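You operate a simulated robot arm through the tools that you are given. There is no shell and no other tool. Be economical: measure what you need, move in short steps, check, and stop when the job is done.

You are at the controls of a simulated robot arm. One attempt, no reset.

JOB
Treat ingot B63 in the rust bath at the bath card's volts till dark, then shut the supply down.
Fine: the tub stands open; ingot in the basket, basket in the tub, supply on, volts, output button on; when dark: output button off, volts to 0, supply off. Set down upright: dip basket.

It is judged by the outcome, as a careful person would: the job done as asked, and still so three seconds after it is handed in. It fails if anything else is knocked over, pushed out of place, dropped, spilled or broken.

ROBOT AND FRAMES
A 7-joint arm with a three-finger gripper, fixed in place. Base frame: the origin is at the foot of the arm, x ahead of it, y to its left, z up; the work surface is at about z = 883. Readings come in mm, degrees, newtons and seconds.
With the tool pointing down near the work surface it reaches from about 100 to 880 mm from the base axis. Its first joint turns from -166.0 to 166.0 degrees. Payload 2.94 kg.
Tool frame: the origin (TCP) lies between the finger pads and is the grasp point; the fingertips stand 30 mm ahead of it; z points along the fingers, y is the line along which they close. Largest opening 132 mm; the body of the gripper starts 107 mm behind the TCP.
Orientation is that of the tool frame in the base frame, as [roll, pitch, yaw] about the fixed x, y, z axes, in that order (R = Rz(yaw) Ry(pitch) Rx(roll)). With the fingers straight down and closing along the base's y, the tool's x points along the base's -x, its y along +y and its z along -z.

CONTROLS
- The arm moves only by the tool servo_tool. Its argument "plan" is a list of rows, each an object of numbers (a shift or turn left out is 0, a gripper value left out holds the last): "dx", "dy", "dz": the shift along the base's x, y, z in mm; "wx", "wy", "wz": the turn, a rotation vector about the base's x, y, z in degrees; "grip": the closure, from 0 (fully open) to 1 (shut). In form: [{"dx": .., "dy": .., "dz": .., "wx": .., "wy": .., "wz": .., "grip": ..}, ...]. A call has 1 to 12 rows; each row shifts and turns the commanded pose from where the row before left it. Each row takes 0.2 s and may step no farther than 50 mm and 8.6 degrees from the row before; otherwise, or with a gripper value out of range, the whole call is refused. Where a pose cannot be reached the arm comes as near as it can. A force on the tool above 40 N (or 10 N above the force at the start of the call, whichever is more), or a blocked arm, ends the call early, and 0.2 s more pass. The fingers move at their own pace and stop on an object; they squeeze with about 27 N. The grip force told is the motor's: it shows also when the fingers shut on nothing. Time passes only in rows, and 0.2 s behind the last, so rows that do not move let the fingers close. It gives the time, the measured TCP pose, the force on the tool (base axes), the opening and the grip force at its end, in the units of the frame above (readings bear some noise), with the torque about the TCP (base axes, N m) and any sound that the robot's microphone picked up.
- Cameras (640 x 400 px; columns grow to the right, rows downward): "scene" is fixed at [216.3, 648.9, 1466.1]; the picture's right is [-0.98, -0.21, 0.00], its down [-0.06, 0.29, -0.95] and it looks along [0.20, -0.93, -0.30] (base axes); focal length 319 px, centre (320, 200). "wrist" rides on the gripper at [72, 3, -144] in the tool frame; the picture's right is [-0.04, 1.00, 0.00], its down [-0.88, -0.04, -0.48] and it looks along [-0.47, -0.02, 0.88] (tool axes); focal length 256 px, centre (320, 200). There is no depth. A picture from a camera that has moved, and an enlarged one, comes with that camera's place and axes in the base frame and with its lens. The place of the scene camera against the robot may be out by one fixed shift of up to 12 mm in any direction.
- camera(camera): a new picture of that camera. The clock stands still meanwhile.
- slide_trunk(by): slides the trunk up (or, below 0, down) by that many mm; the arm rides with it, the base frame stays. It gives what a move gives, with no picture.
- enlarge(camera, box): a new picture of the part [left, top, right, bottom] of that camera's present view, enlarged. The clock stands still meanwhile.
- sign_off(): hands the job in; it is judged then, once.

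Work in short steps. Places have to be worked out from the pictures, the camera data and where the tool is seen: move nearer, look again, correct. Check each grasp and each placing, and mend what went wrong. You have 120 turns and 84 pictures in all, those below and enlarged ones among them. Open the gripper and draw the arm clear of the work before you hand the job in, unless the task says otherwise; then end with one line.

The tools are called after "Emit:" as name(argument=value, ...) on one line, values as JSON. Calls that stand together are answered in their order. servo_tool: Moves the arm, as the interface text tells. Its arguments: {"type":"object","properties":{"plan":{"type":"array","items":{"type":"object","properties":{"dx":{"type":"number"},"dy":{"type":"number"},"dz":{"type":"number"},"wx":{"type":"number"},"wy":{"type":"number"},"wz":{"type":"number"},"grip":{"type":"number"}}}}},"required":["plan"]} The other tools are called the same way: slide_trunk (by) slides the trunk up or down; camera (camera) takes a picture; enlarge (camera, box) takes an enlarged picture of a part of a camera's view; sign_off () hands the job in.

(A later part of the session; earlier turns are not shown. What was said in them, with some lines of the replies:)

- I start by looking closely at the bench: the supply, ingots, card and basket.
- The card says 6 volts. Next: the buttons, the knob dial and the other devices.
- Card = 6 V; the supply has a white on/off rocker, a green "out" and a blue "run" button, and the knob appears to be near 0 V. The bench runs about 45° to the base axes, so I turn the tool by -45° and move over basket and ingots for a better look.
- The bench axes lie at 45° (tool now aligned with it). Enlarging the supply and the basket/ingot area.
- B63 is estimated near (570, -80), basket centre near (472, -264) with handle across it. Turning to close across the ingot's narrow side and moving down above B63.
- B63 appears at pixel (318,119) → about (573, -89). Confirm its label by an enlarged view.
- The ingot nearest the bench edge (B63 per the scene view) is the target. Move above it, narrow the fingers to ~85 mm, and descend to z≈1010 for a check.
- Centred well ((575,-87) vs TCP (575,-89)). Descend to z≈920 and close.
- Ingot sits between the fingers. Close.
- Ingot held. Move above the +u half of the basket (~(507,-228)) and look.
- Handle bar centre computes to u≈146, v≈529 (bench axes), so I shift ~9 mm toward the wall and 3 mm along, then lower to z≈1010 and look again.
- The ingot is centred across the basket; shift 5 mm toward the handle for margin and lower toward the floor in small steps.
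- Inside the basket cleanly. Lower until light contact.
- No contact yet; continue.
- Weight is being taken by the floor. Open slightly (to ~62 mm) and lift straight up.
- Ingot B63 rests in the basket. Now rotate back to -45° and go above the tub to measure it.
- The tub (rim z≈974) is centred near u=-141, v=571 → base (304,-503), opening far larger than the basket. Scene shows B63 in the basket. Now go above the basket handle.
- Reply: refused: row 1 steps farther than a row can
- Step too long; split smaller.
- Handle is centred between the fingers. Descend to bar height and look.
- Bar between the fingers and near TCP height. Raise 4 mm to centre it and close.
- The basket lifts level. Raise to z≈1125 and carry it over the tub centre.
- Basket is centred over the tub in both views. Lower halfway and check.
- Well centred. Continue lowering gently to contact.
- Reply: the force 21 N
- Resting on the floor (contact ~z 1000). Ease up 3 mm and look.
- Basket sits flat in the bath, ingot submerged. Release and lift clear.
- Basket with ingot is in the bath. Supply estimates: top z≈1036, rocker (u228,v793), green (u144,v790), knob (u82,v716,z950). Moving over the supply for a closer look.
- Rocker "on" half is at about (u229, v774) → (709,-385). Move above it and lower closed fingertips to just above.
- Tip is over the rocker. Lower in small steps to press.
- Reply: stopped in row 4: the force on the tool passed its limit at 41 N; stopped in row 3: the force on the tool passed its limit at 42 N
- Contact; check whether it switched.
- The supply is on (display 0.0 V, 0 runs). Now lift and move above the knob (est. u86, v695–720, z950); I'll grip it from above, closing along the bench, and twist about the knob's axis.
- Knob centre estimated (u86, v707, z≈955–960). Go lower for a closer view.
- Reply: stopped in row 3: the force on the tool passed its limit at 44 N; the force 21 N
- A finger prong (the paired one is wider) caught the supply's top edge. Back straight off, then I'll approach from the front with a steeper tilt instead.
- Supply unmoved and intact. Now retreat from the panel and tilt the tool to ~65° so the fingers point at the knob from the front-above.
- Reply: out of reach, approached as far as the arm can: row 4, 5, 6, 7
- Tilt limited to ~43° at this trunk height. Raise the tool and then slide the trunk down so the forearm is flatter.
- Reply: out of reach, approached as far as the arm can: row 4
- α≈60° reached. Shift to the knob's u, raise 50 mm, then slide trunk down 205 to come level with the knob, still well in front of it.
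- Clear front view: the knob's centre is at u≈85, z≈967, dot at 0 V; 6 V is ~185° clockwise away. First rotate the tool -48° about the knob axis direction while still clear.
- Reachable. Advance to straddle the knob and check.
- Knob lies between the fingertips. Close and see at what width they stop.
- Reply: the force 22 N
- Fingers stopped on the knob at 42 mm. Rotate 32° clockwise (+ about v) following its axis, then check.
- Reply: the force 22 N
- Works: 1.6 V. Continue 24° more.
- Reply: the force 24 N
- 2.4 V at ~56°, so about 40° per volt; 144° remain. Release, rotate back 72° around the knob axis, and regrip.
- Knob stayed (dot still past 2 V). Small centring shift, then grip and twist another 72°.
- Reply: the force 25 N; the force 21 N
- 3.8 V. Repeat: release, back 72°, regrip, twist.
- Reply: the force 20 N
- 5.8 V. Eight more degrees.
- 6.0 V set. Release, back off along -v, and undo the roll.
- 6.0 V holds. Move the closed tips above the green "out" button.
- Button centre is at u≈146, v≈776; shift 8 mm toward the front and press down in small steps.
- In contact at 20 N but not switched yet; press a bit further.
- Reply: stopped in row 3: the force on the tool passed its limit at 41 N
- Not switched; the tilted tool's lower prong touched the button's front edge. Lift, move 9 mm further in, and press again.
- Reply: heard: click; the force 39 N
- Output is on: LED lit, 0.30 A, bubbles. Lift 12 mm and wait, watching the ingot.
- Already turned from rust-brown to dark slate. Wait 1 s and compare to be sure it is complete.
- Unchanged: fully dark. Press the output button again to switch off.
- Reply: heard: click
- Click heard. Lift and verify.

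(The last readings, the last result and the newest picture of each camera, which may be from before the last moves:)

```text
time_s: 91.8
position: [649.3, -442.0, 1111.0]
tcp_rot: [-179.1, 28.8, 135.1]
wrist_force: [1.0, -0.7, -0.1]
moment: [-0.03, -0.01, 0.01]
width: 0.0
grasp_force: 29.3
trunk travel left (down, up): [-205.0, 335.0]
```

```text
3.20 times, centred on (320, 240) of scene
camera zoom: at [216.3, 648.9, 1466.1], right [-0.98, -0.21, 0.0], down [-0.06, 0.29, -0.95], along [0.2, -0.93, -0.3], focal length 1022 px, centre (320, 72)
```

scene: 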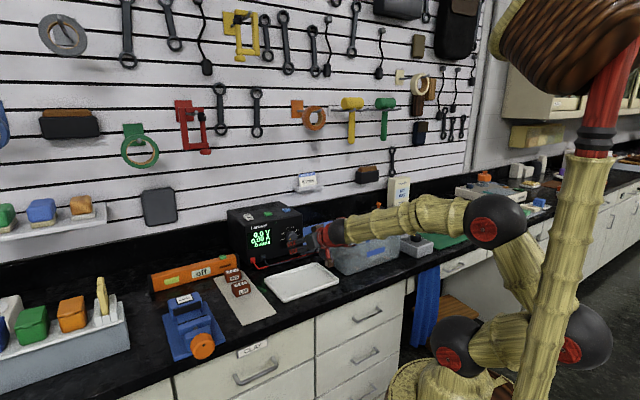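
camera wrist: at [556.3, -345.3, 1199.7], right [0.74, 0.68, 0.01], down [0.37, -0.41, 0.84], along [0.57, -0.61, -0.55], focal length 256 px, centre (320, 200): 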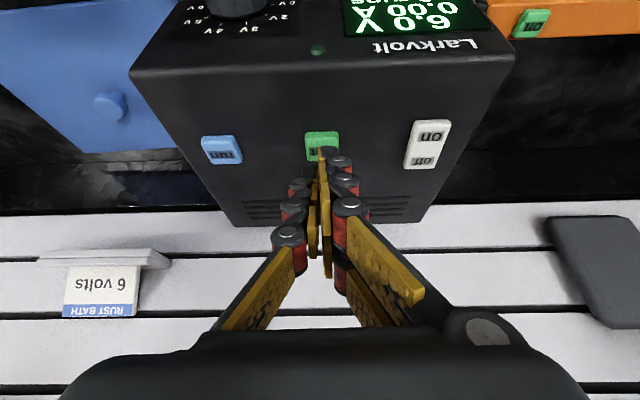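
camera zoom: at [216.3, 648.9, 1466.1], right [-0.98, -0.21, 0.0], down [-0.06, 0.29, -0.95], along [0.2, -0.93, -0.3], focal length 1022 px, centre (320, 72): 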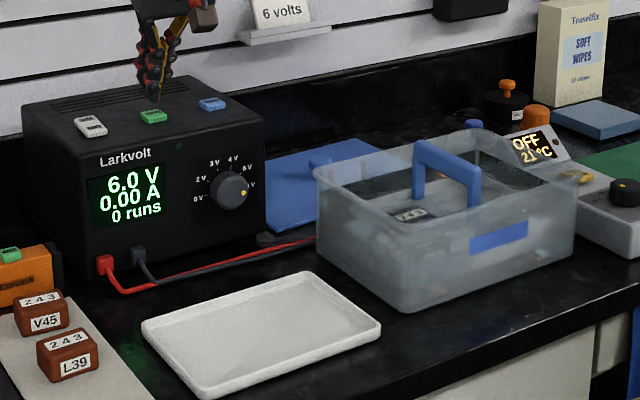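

Output is off, current 0, ingot dark. Now retrace to the knob pose: retreat, tilt, trunk down.

Emit:
servo_tool(plan=[{"dz": 40}, {"dz": 26, "grip": 0.42}, {"dx": -39, "dy": 16.7}, {"dx": -39, "dy": 16.7}, {"dx": -39, "dy": 16.7}, {"dx": -39.5, "dy": 16.7}, {"wx": -5.55, "wy": -5.55}, {"wx": -5.55, "wy": -5.55}, {"wx": -5.55, "wy": -5.55}, {"wx": -5.55, "wy": -5.55}, {}])

Emit:
slide_trunk(by=-200)

```text
time_s: 94.2
position: [494.2, -377.0, 1175.9]
tcp_rot: [-179.0, 60.2, 135.2]
wrist_force: [0.6, -1.2, -0.3]
moment: [-0.02, -0.01, -0.02]
width: 76.5
grasp_force: 0.0
trunk travel left (down, up): [-205.0, 335.0]
```

```text
time_s: 96.3
position: [493.0, -376.0, 977.0]
tcp_rot: [-178.8, 60.3, 135.3]
wrist_force: [-0.2, -0.5, 0.7]
moment: [-0.01, 0.03, 0.0]
width: 76.4
grasp_force: 0.2
trunk travel left (down, up): [-5.0, 535.0]
```

Roll +8°, advance, grip, and twist -72° (counter-clockwise).

Emit:
servo_tool(plan=[{"wx": 5.66, "wy": -5.66}, {"dx": 20, "dy": -19, "dz": 1}, {"dx": 20, "dy": -19}, {"dx": 9.5, "dy": -9}, {}, {"grip": 0.8}, {"grip": 1}, {}, {}, {}])

Emit:
servo_tool(plan=[{"dx": 0.98, "dy": 0.98, "dz": 0.1, "wx": -5.66, "wy": 5.66}, {"dx": 0.98, "dy": 0.98, "dz": -0.1, "wx": -5.66, "wy": 5.66}, {"dx": 0.97, "dy": 0.97, "dz": -0.29, "wx": -5.66, "wy": 5.66}, {"dx": 0.93, "dy": 0.93, "dz": -0.47, "wx": -5.66, "wy": 5.66}, {"dx": 0.87, "dy": 0.87, "dz": -0.66, "wx": -5.66, "wy": 5.66}, {"dx": 0.8, "dy": 0.8, "dz": -0.82, "wx": -5.66, "wy": 5.66}, {"dx": 0.71, "dy": 0.71, "dz": -0.97, "wx": -5.66, "wy": 5.66}, {"dx": 0.61, "dy": 0.61, "dz": -1.1, "wx": -5.66, "wy": 5.66}, {"dx": 0.5, "dy": 0.5, "dz": -1.21, "wx": -5.66, "wy": 5.66}, {}])

Emit:
enlarge(camera="scene", box=[220, 190, 340, 280])

```text
time_s: 98.5
position: [542.2, -423.3, 978.3]
tcp_rot: [165.2, 59.3, 121.6]
wrist_force: [-4.0, 4.6, 0.7]
moment: [-0.01, 0.12, 0.19]
width: 42.5
grasp_force: 39.2
trunk travel left (down, up): [-5.0, 535.0]
```

```text
time_s: 100.8
position: [547.5, -417.3, 973.0]
tcp_rot: [-102.8, 22.2, -167.5]
wrist_force: [-7.9, -16.2, 6.0]
moment: [-0.07, 0.12, -0.69]
width: 42.3
grasp_force: 44.8
trunk travel left (down, up): [-5.0, 535.0]
```

```text
4.44 times, centred on (280, 235) of scene
camera zoom: at [216.3, 648.9, 1466.1], right [-0.98, -0.21, 0.0], down [-0.06, 0.29, -0.95], along [0.2, -0.93, -0.3], focal length 1419 px, centre (498, 44)
```

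zoom: 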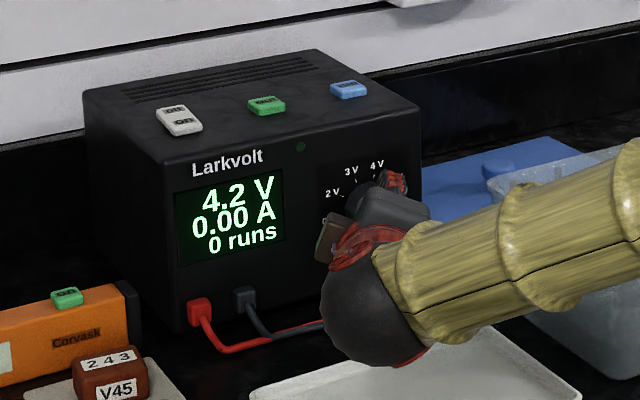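

4.2 V. Release, roll forward 72°, regrip, twist back.

Emit:
servo_tool(plan=[{"grip": 0.42}, {}, {}, {"dx": -0.5, "dy": -0.5, "dz": 1.21, "wx": 5.66, "wy": -5.66}, {"dx": -0.61, "dy": -0.61, "dz": 1.1, "wx": 5.66, "wy": -5.66}, {"dx": -0.71, "dy": -0.71, "dz": 0.97, "wx": 5.66, "wy": -5.66}, {"dx": -0.8, "dy": -0.8, "dz": 0.82, "wx": 5.66, "wy": -5.66}, {"dx": -0.87, "dy": -0.87, "dz": 0.66, "wx": 5.66, "wy": -5.66}, {"dx": -0.93, "dy": -0.93, "dz": 0.47, "wx": 5.66, "wy": -5.66}, {"dx": -0.97, "dy": -0.97, "dz": 0.29, "wx": 5.66, "wy": -5.66}, {"dx": -0.98, "dy": -0.98, "dz": 0.1, "wx": 5.66, "wy": -5.66}, {"dx": -0.98, "dy": -0.98, "dz": -0.1, "wx": 5.66, "wy": -5.66}])

Emit:
servo_tool(plan=[{}, {"grip": 0.8}, {"grip": 1}, {}, {}, {}])

Emit:
servo_tool(plan=[{"dx": 0.98, "dy": 0.98, "dz": 0.1, "wx": -5.66, "wy": 5.66}, {"dx": 0.98, "dy": 0.98, "dz": -0.1, "wx": -5.66, "wy": 5.66}, {"dx": 0.97, "dy": 0.97, "dz": -0.29, "wx": -5.66, "wy": 5.66}, {"dx": 0.93, "dy": 0.93, "dz": -0.47, "wx": -5.66, "wy": 5.66}, {"dx": 0.87, "dy": 0.87, "dz": -0.66, "wx": -5.66, "wy": 5.66}, {"dx": 0.8, "dy": 0.8, "dz": -0.82, "wx": -5.66, "wy": 5.66}, {"dx": 0.71, "dy": 0.71, "dz": -0.97, "wx": -5.66, "wy": 5.66}, {"dx": 0.61, "dy": 0.61, "dz": -1.1, "wx": -5.66, "wy": 5.66}, {"dx": 0.5, "dy": 0.5, "dz": -1.21, "wx": -5.66, "wy": 5.66}, {}])

Emit:
enlarge(camera="scene", box=[220, 190, 340, 280])

```text
time_s: 103.3
position: [542.0, -423.1, 977.6]
tcp_rot: [165.0, 59.3, 121.5]
wrist_force: [0.4, 0.1, 0.2]
moment: [0.0, 0.02, 0.0]
width: 76.9
grasp_force: 0.1
trunk travel left (down, up): [-5.0, 535.0]
```

```text
time_s: 104.8
position: [541.8, -422.7, 978.5]
tcp_rot: [165.2, 59.3, 121.6]
wrist_force: [-0.3, 0.8, 0.5]
moment: [-0.02, 0.01, -0.02]
width: 42.4
grasp_force: 39.3
trunk travel left (down, up): [-5.0, 535.0]
```

```text
time_s: 107.0
position: [548.6, -417.1, 973.6]
tcp_rot: [-102.8, 22.2, -167.5]
wrist_force: [-9.7, -12.4, 6.4]
moment: [-0.32, -0.16, -0.75]
width: 42.4
grasp_force: 45.5
trunk travel left (down, up): [-5.0, 535.0]
```

```text
4.44 times, centred on (280, 235) of scene
camera zoom: at [216.3, 648.9, 1466.1], right [-0.98, -0.21, 0.0], down [-0.06, 0.29, -0.95], along [0.2, -0.93, -0.3], focal length 1419 px, centre (498, 44)
```

zoom: 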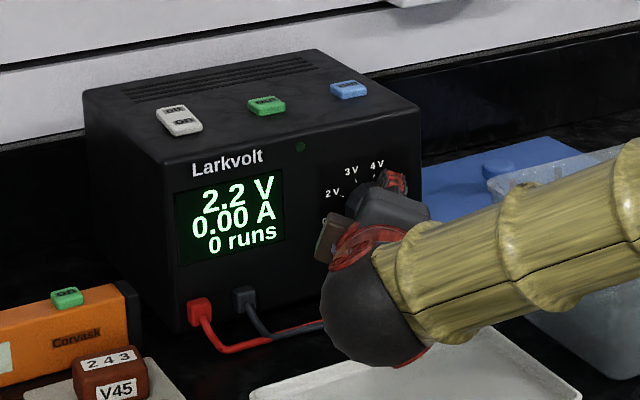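

2.2 V: about 48° left. Same again with 6 steps of twist.

Emit:
servo_tool(plan=[{"grip": 0.42}, {}, {}, {"dx": -0.5, "dy": -0.5, "dz": 1.21, "wx": 5.66, "wy": -5.66}, {"dx": -0.61, "dy": -0.61, "dz": 1.1, "wx": 5.66, "wy": -5.66}, {"dx": -0.71, "dy": -0.71, "dz": 0.97, "wx": 5.66, "wy": -5.66}, {"dx": -0.8, "dy": -0.8, "dz": 0.82, "wx": 5.66, "wy": -5.66}, {"dx": -0.87, "dy": -0.87, "dz": 0.66, "wx": 5.66, "wy": -5.66}, {"dx": -0.93, "dy": -0.93, "dz": 0.47, "wx": 5.66, "wy": -5.66}, {"dx": -0.97, "dy": -0.97, "dz": 0.29, "wx": 5.66, "wy": -5.66}, {"dx": -0.98, "dy": -0.98, "dz": 0.1, "wx": 5.66, "wy": -5.66}, {"dx": -0.98, "dy": -0.98, "dz": -0.1, "wx": 5.66, "wy": -5.66}])

Emit:
servo_tool(plan=[{}, {"grip": 0.8}, {"grip": 1}, {}, {}, {}])

Emit:
servo_tool(plan=[{"dx": 0.98, "dy": 0.98, "dz": 0.1, "wx": -5.66, "wy": 5.66}, {"dx": 0.98, "dy": 0.98, "dz": -0.1, "wx": -5.66, "wy": 5.66}, {"dx": 0.97, "dy": 0.97, "dz": -0.29, "wx": -5.66, "wy": 5.66}, {"dx": 0.93, "dy": 0.93, "dz": -0.47, "wx": -5.66, "wy": 5.66}, {"dx": 0.87, "dy": 0.87, "dz": -0.66, "wx": -5.66, "wy": 5.66}, {"dx": 0.8, "dy": 0.8, "dz": -0.82, "wx": -5.66, "wy": 5.66}, {}])

Emit:
enlarge(camera="scene", box=[220, 190, 340, 280])

```text
time_s: 109.5
position: [541.2, -423.3, 977.5]
tcp_rot: [165.2, 59.3, 121.4]
wrist_force: [1.3, -0.4, 0.5]
moment: [0.05, 0.01, 0.0]
width: 76.4
grasp_force: 0.2
trunk travel left (down, up): [-5.0, 535.0]
```

```text
time_s: 111.0
position: [542.1, -422.6, 976.9]
tcp_rot: [165.2, 59.3, 121.6]
wrist_force: [-0.1, 0.6, 1.1]
moment: [-0.01, -0.02, 0.06]
width: 43.2
grasp_force: 40.5
trunk travel left (down, up): [-5.0, 535.0]
```

```text
time_s: 112.5
position: [547.3, -418.4, 975.2]
tcp_rot: [-119.6, 41.5, -176.5]
wrist_force: [-6.8, -6.1, 2.2]
moment: [0.27, -0.34, -0.31]
width: 42.7
grasp_force: 45.3
trunk travel left (down, up): [-5.0, 535.0]
```

```text
4.44 times, centred on (280, 235) of scene
camera zoom: at [216.3, 648.9, 1466.1], right [-0.98, -0.21, 0.0], down [-0.06, 0.29, -0.95], along [0.2, -0.93, -0.3], focal length 1419 px, centre (498, 44)
```

zoom: 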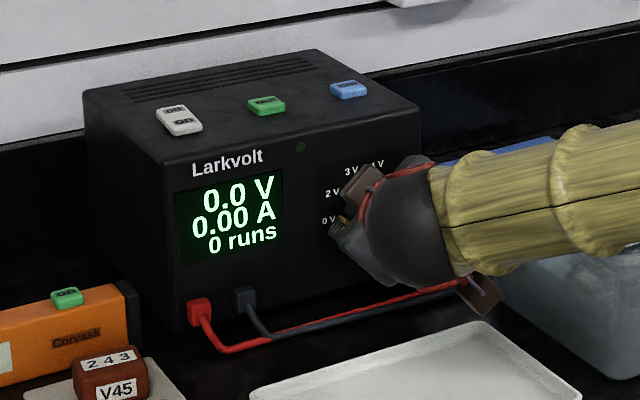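

0.0 V. Release, retreat, unroll, raise the trunk and bring the tool near vertical for the rocker.

Emit:
servo_tool(plan=[{"grip": 0.42}, {}, {}, {"dx": -20, "dy": 20}, {"dx": -30, "dy": 30}, {"wx": 5.66, "wy": -5.66}, {"wx": 5.66, "wy": -5.66}, {"wx": 5.66, "wy": -5.66}, {"wx": 5.66, "wy": -5.66}, {"wx": 5.66, "wy": -5.66, "grip": 1}, {}])

Emit:
slide_trunk(by=200)

Emit:
servo_tool(plan=[{"wx": 5.66, "wy": 5.66}, {"wx": 5.66, "wy": 5.66}, {"wx": 5.66, "wy": 5.66}, {"wx": 5.66, "wy": 5.66}, {"wx": 5.66, "wy": 5.66}, {"wx": 5.66, "wy": 5.66}, {"wx": 3, "wy": 3}, {}])

Emit:
slide_trunk(by=100)

```text
time_s: 115.0
position: [498.1, -366.7, 977.1]
tcp_rot: [-179.1, 60.3, 135.2]
wrist_force: [-0.7, 0.8, 0.6]
moment: [0.01, 0.0, -0.02]
width: 34.9
grasp_force: 1.3
trunk travel left (down, up): [-5.0, 535.0]
```

```text
time_s: 117.1
position: [496.9, -367.2, 1177.0]
tcp_rot: [-179.0, 60.3, 135.2]
wrist_force: [-0.3, 0.3, 0.5]
moment: [0.01, -0.01, 0.01]
width: 0.1
grasp_force: 26.9
trunk travel left (down, up): [-205.0, 335.0]
```

```text
time_s: 118.9
position: [498.8, -368.0, 1175.3]
tcp_rot: [-179.2, 7.9, 135.2]
wrist_force: [-0.1, 0.4, -0.3]
moment: [-0.03, -0.05, -0.02]
width: 0.1
grasp_force: 26.7
trunk travel left (down, up): [-205.0, 335.0]
```

```text
time_s: 120.2
position: [498.6, -367.9, 1275.5]
tcp_rot: [-179.2, 7.9, 135.2]
wrist_force: [-0.5, 0.5, 0.1]
moment: [-0.01, 0.0, -0.02]
width: 0.1
grasp_force: 26.9
trunk travel left (down, up): [-305.0, 235.0]
```

Move above the rocker's "off" half.

Emit:
servo_tool(plan=[{"dx": 38, "dy": -6, "dz": -15}, {"dx": 38, "dy": -6, "dz": -15}, {"dx": 38, "dy": -6, "dz": -15}, {"dx": 38, "dy": -6, "dz": -15}, {"dx": 38, "dy": -6, "dz": -15}, {"dx": 37.5, "dy": -6, "dz": -15}, {"dz": -40}, {"dz": -25}, {}])

Emit:
enlarge(camera="scene", box=[220, 180, 320, 255])

Emit:
enlarge(camera="wrist", box=[220, 70, 440, 210])

```text
time_s: 122.2
position: [725.7, -403.7, 1121.1]
tcp_rot: [-179.2, 8.0, 135.2]
wrist_force: [0.2, 0.0, 0.0]
moment: [0.01, 0.01, 0.02]
width: 0.1
grasp_force: 27.2
trunk travel left (down, up): [-305.0, 235.0]
```

```text
5.33 times, centred on (270, 218) of scene
camera zoom: at [216.3, 648.9, 1466.1], right [-0.98, -0.21, 0.0], down [-0.06, 0.29, -0.95], along [0.2, -0.93, -0.3], focal length 1703 px, centre (587, 107)
```

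zoom: 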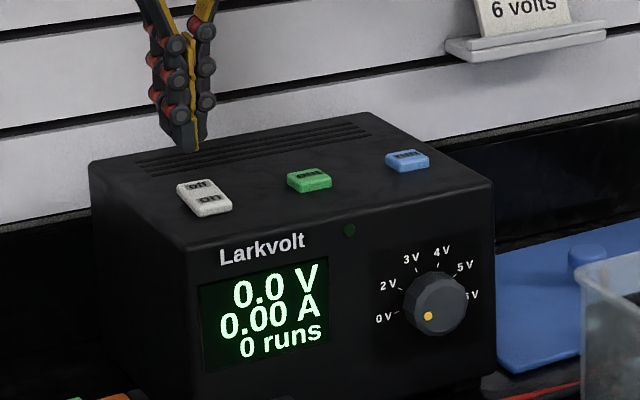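

```text
2.86 times, centred on (330, 140) of wrist
camera zoom: at [665.4, -334.7, 1253.2], right [0.74, 0.68, -0.01], down [0.55, -0.59, 0.59], along [0.4, -0.44, -0.8], focal length 731 px, centre (291, 371)
```

zoom: 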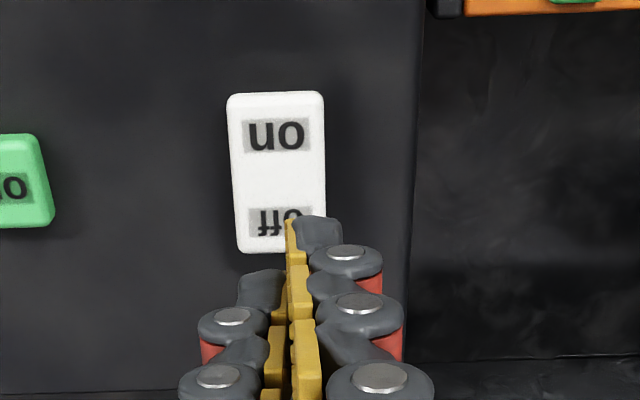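

Aligned (off half at u≈224, v≈799). Shift 3 mm and press gently.

Emit:
servo_tool(plan=[{"dx": -2.3, "dy": -1.8, "dz": -15}, {"dz": -12}, {"dz": -3}, {"dz": -2}, {}])

Emit:
servo_tool(plan=[{"dz": -2}, {"dz": -2}, {}])

```text
time_s: 123.5
position: [724.4, -405.4, 1088.7]
tcp_rot: [-179.3, 8.0, 135.1]
wrist_force: [-0.5, 0.4, 0.9]
moment: [0.04, -0.03, -0.03]
width: 0.0
grasp_force: 27.0
trunk travel left (down, up): [-305.0, 235.0]
```

```text
time_s: 124.2
position: [724.1, -405.2, 1088.7]
tcp_rot: [-179.4, 8.3, 135.1]
wrist_force: [-0.3, 0.2, 21.5]
moment: [0.27, 0.2, 0.06]
width: 0.1
grasp_force: 27.5
trunk travel left (down, up): [-305.0, 235.0]
```

Emit:
servo_tool(plan=[{"dz": -2}, {"dz": -1}, {}])

Emit:
enlarge(camera="scene", box=[220, 180, 320, 255])

```text
time_s: 125.0
position: [724.8, -406.9, 1089.3]
tcp_rot: [-179.5, 8.7, 135.2]
wrist_force: [-3.5, 2.5, 9.7]
moment: [0.2, 0.14, 0.04]
width: 0.0
grasp_force: 28.8
trunk travel left (down, up): [-305.0, 235.0]
stopped in row 3: the force on the tool passed its limit at 41 N (the readings are from after the stop); the commanded pose is now the measured one
```

```text
5.33 times, centred on (270, 218) of scene
camera zoom: at [216.3, 648.9, 1466.1], right [-0.98, -0.21, 0.0], down [-0.06, 0.29, -0.95], along [0.2, -0.93, -0.3], focal length 1703 px, centre (587, 107)
```

zoom: 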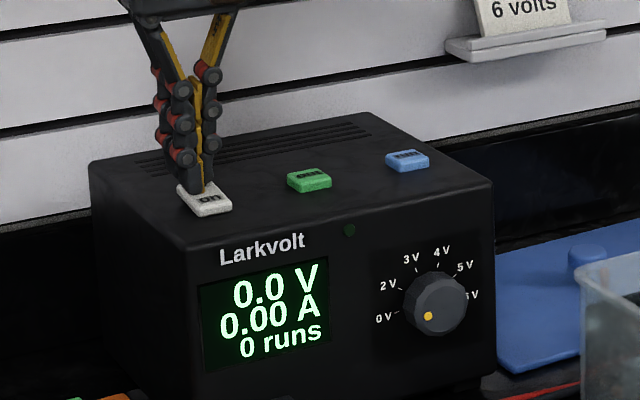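

Not switched: contact is too near the pivot. Lift, move 7 mm further back, and press again.

Emit:
servo_tool(plan=[{"dz": 8}, {"dx": 5, "dy": -5}, {}, {"dz": -5}, {"dz": -2}, {"dz": -2}, {}])

Emit:
servo_tool(plan=[{"dz": -2}, {"dz": -2}, {}])

```text
time_s: 126.6
position: [730.7, -411.9, 1088.5]
tcp_rot: [-179.5, 8.6, 135.1]
wrist_force: [2.4, -2.2, 19.1]
moment: [0.22, 0.09, 0.08]
width: 0.0
grasp_force: 28.4
trunk travel left (down, up): [-305.0, 235.0]
```

```text
time_s: 127.3
position: [734.3, -411.7, 1088.7]
tcp_rot: [-179.5, 9.2, 135.1]
wrist_force: [1.7, -0.9, 7.5]
moment: [0.11, 0.1, -0.07]
width: 0.0
grasp_force: 28.9
trunk travel left (down, up): [-305.0, 235.0]
stopped in row 3: the force on the tool passed its limit at 41 N (the readings are from after the stop); the commanded pose is now the measured one
```

Emit:
enlarge(camera="scene", box=[220, 180, 320, 255])

```text
5.33 times, centred on (270, 218) of scene
camera zoom: at [216.3, 648.9, 1466.1], right [-0.98, -0.21, 0.0], down [-0.06, 0.29, -0.95], along [0.2, -0.93, -0.3], focal length 1703 px, centre (587, 107)
```

zoom: 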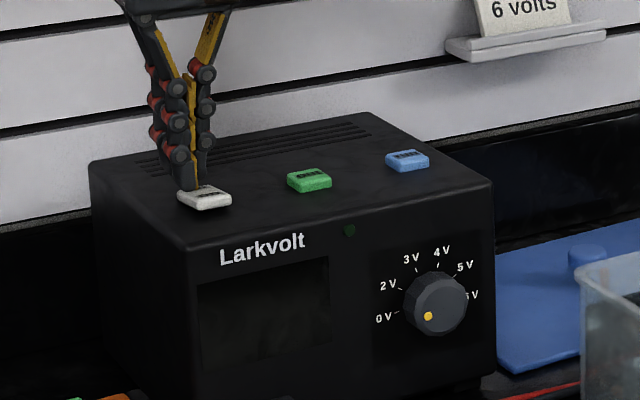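

Supply is off (display dark, rocker tipped). Lift straight up, withdraw over clear space and open the gripper.

Emit:
servo_tool(plan=[{"dz": 20}, {"dz": 45}, {"dz": 45}, {"dx": -30, "dy": 30, "dz": 20}, {"dx": -30, "dy": 30, "dz": 20}, {"dx": -30, "dy": 30, "dz": 20, "grip": 0.3}, {"dx": -30, "dy": 30}, {"dx": -20, "dy": 20}, {}, {}])

Emit:
camera(camera="scene")

Emit:
enlarge(camera="scene", box=[210, 190, 420, 320])

```text
time_s: 129.5
position: [592.4, -272.1, 1255.3]
tcp_rot: [-179.4, 9.0, 135.1]
wrist_force: [-0.2, -0.3, -0.4]
moment: [-0.01, 0.0, -0.02]
width: 84.9
grasp_force: 0.1
trunk travel left (down, up): [-305.0, 235.0]
```

```text
3 pictures are left
```

scene: 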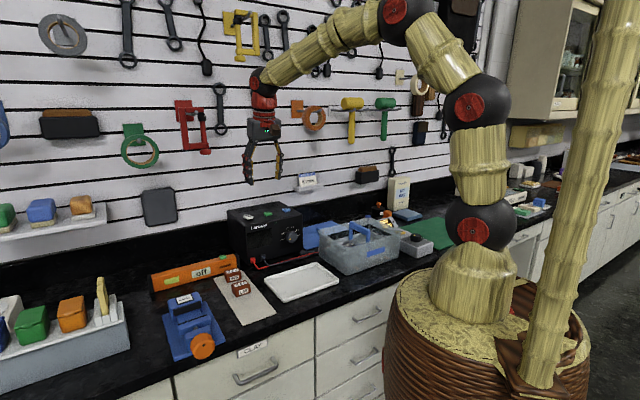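

```text
3.05 times, centred on (315, 255) of scene
camera zoom: at [216.3, 648.9, 1466.1], right [-0.98, -0.21, 0.0], down [-0.06, 0.29, -0.95], along [0.2, -0.93, -0.3], focal length 973 px, centre (335, 32)
```

zoom: 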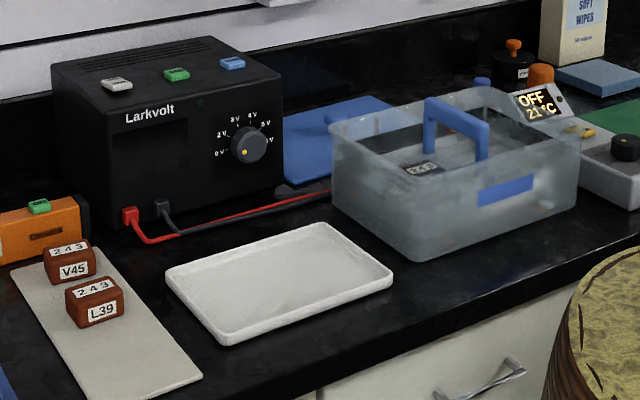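

The pictures show the supply off, the knob at 0 V, the ingot dark in the upright basket in the tub, and everything else in place. The arm is clear and the gripper open, so I hand the job in.

Emit:
sign_off()

```text
The job is handed in.
```

Ingot B63 was treated in the rust bath at the card's 6 V until dark; the output is off, the volts are at 0, the supply is off, and the basket stands upright in the tub.
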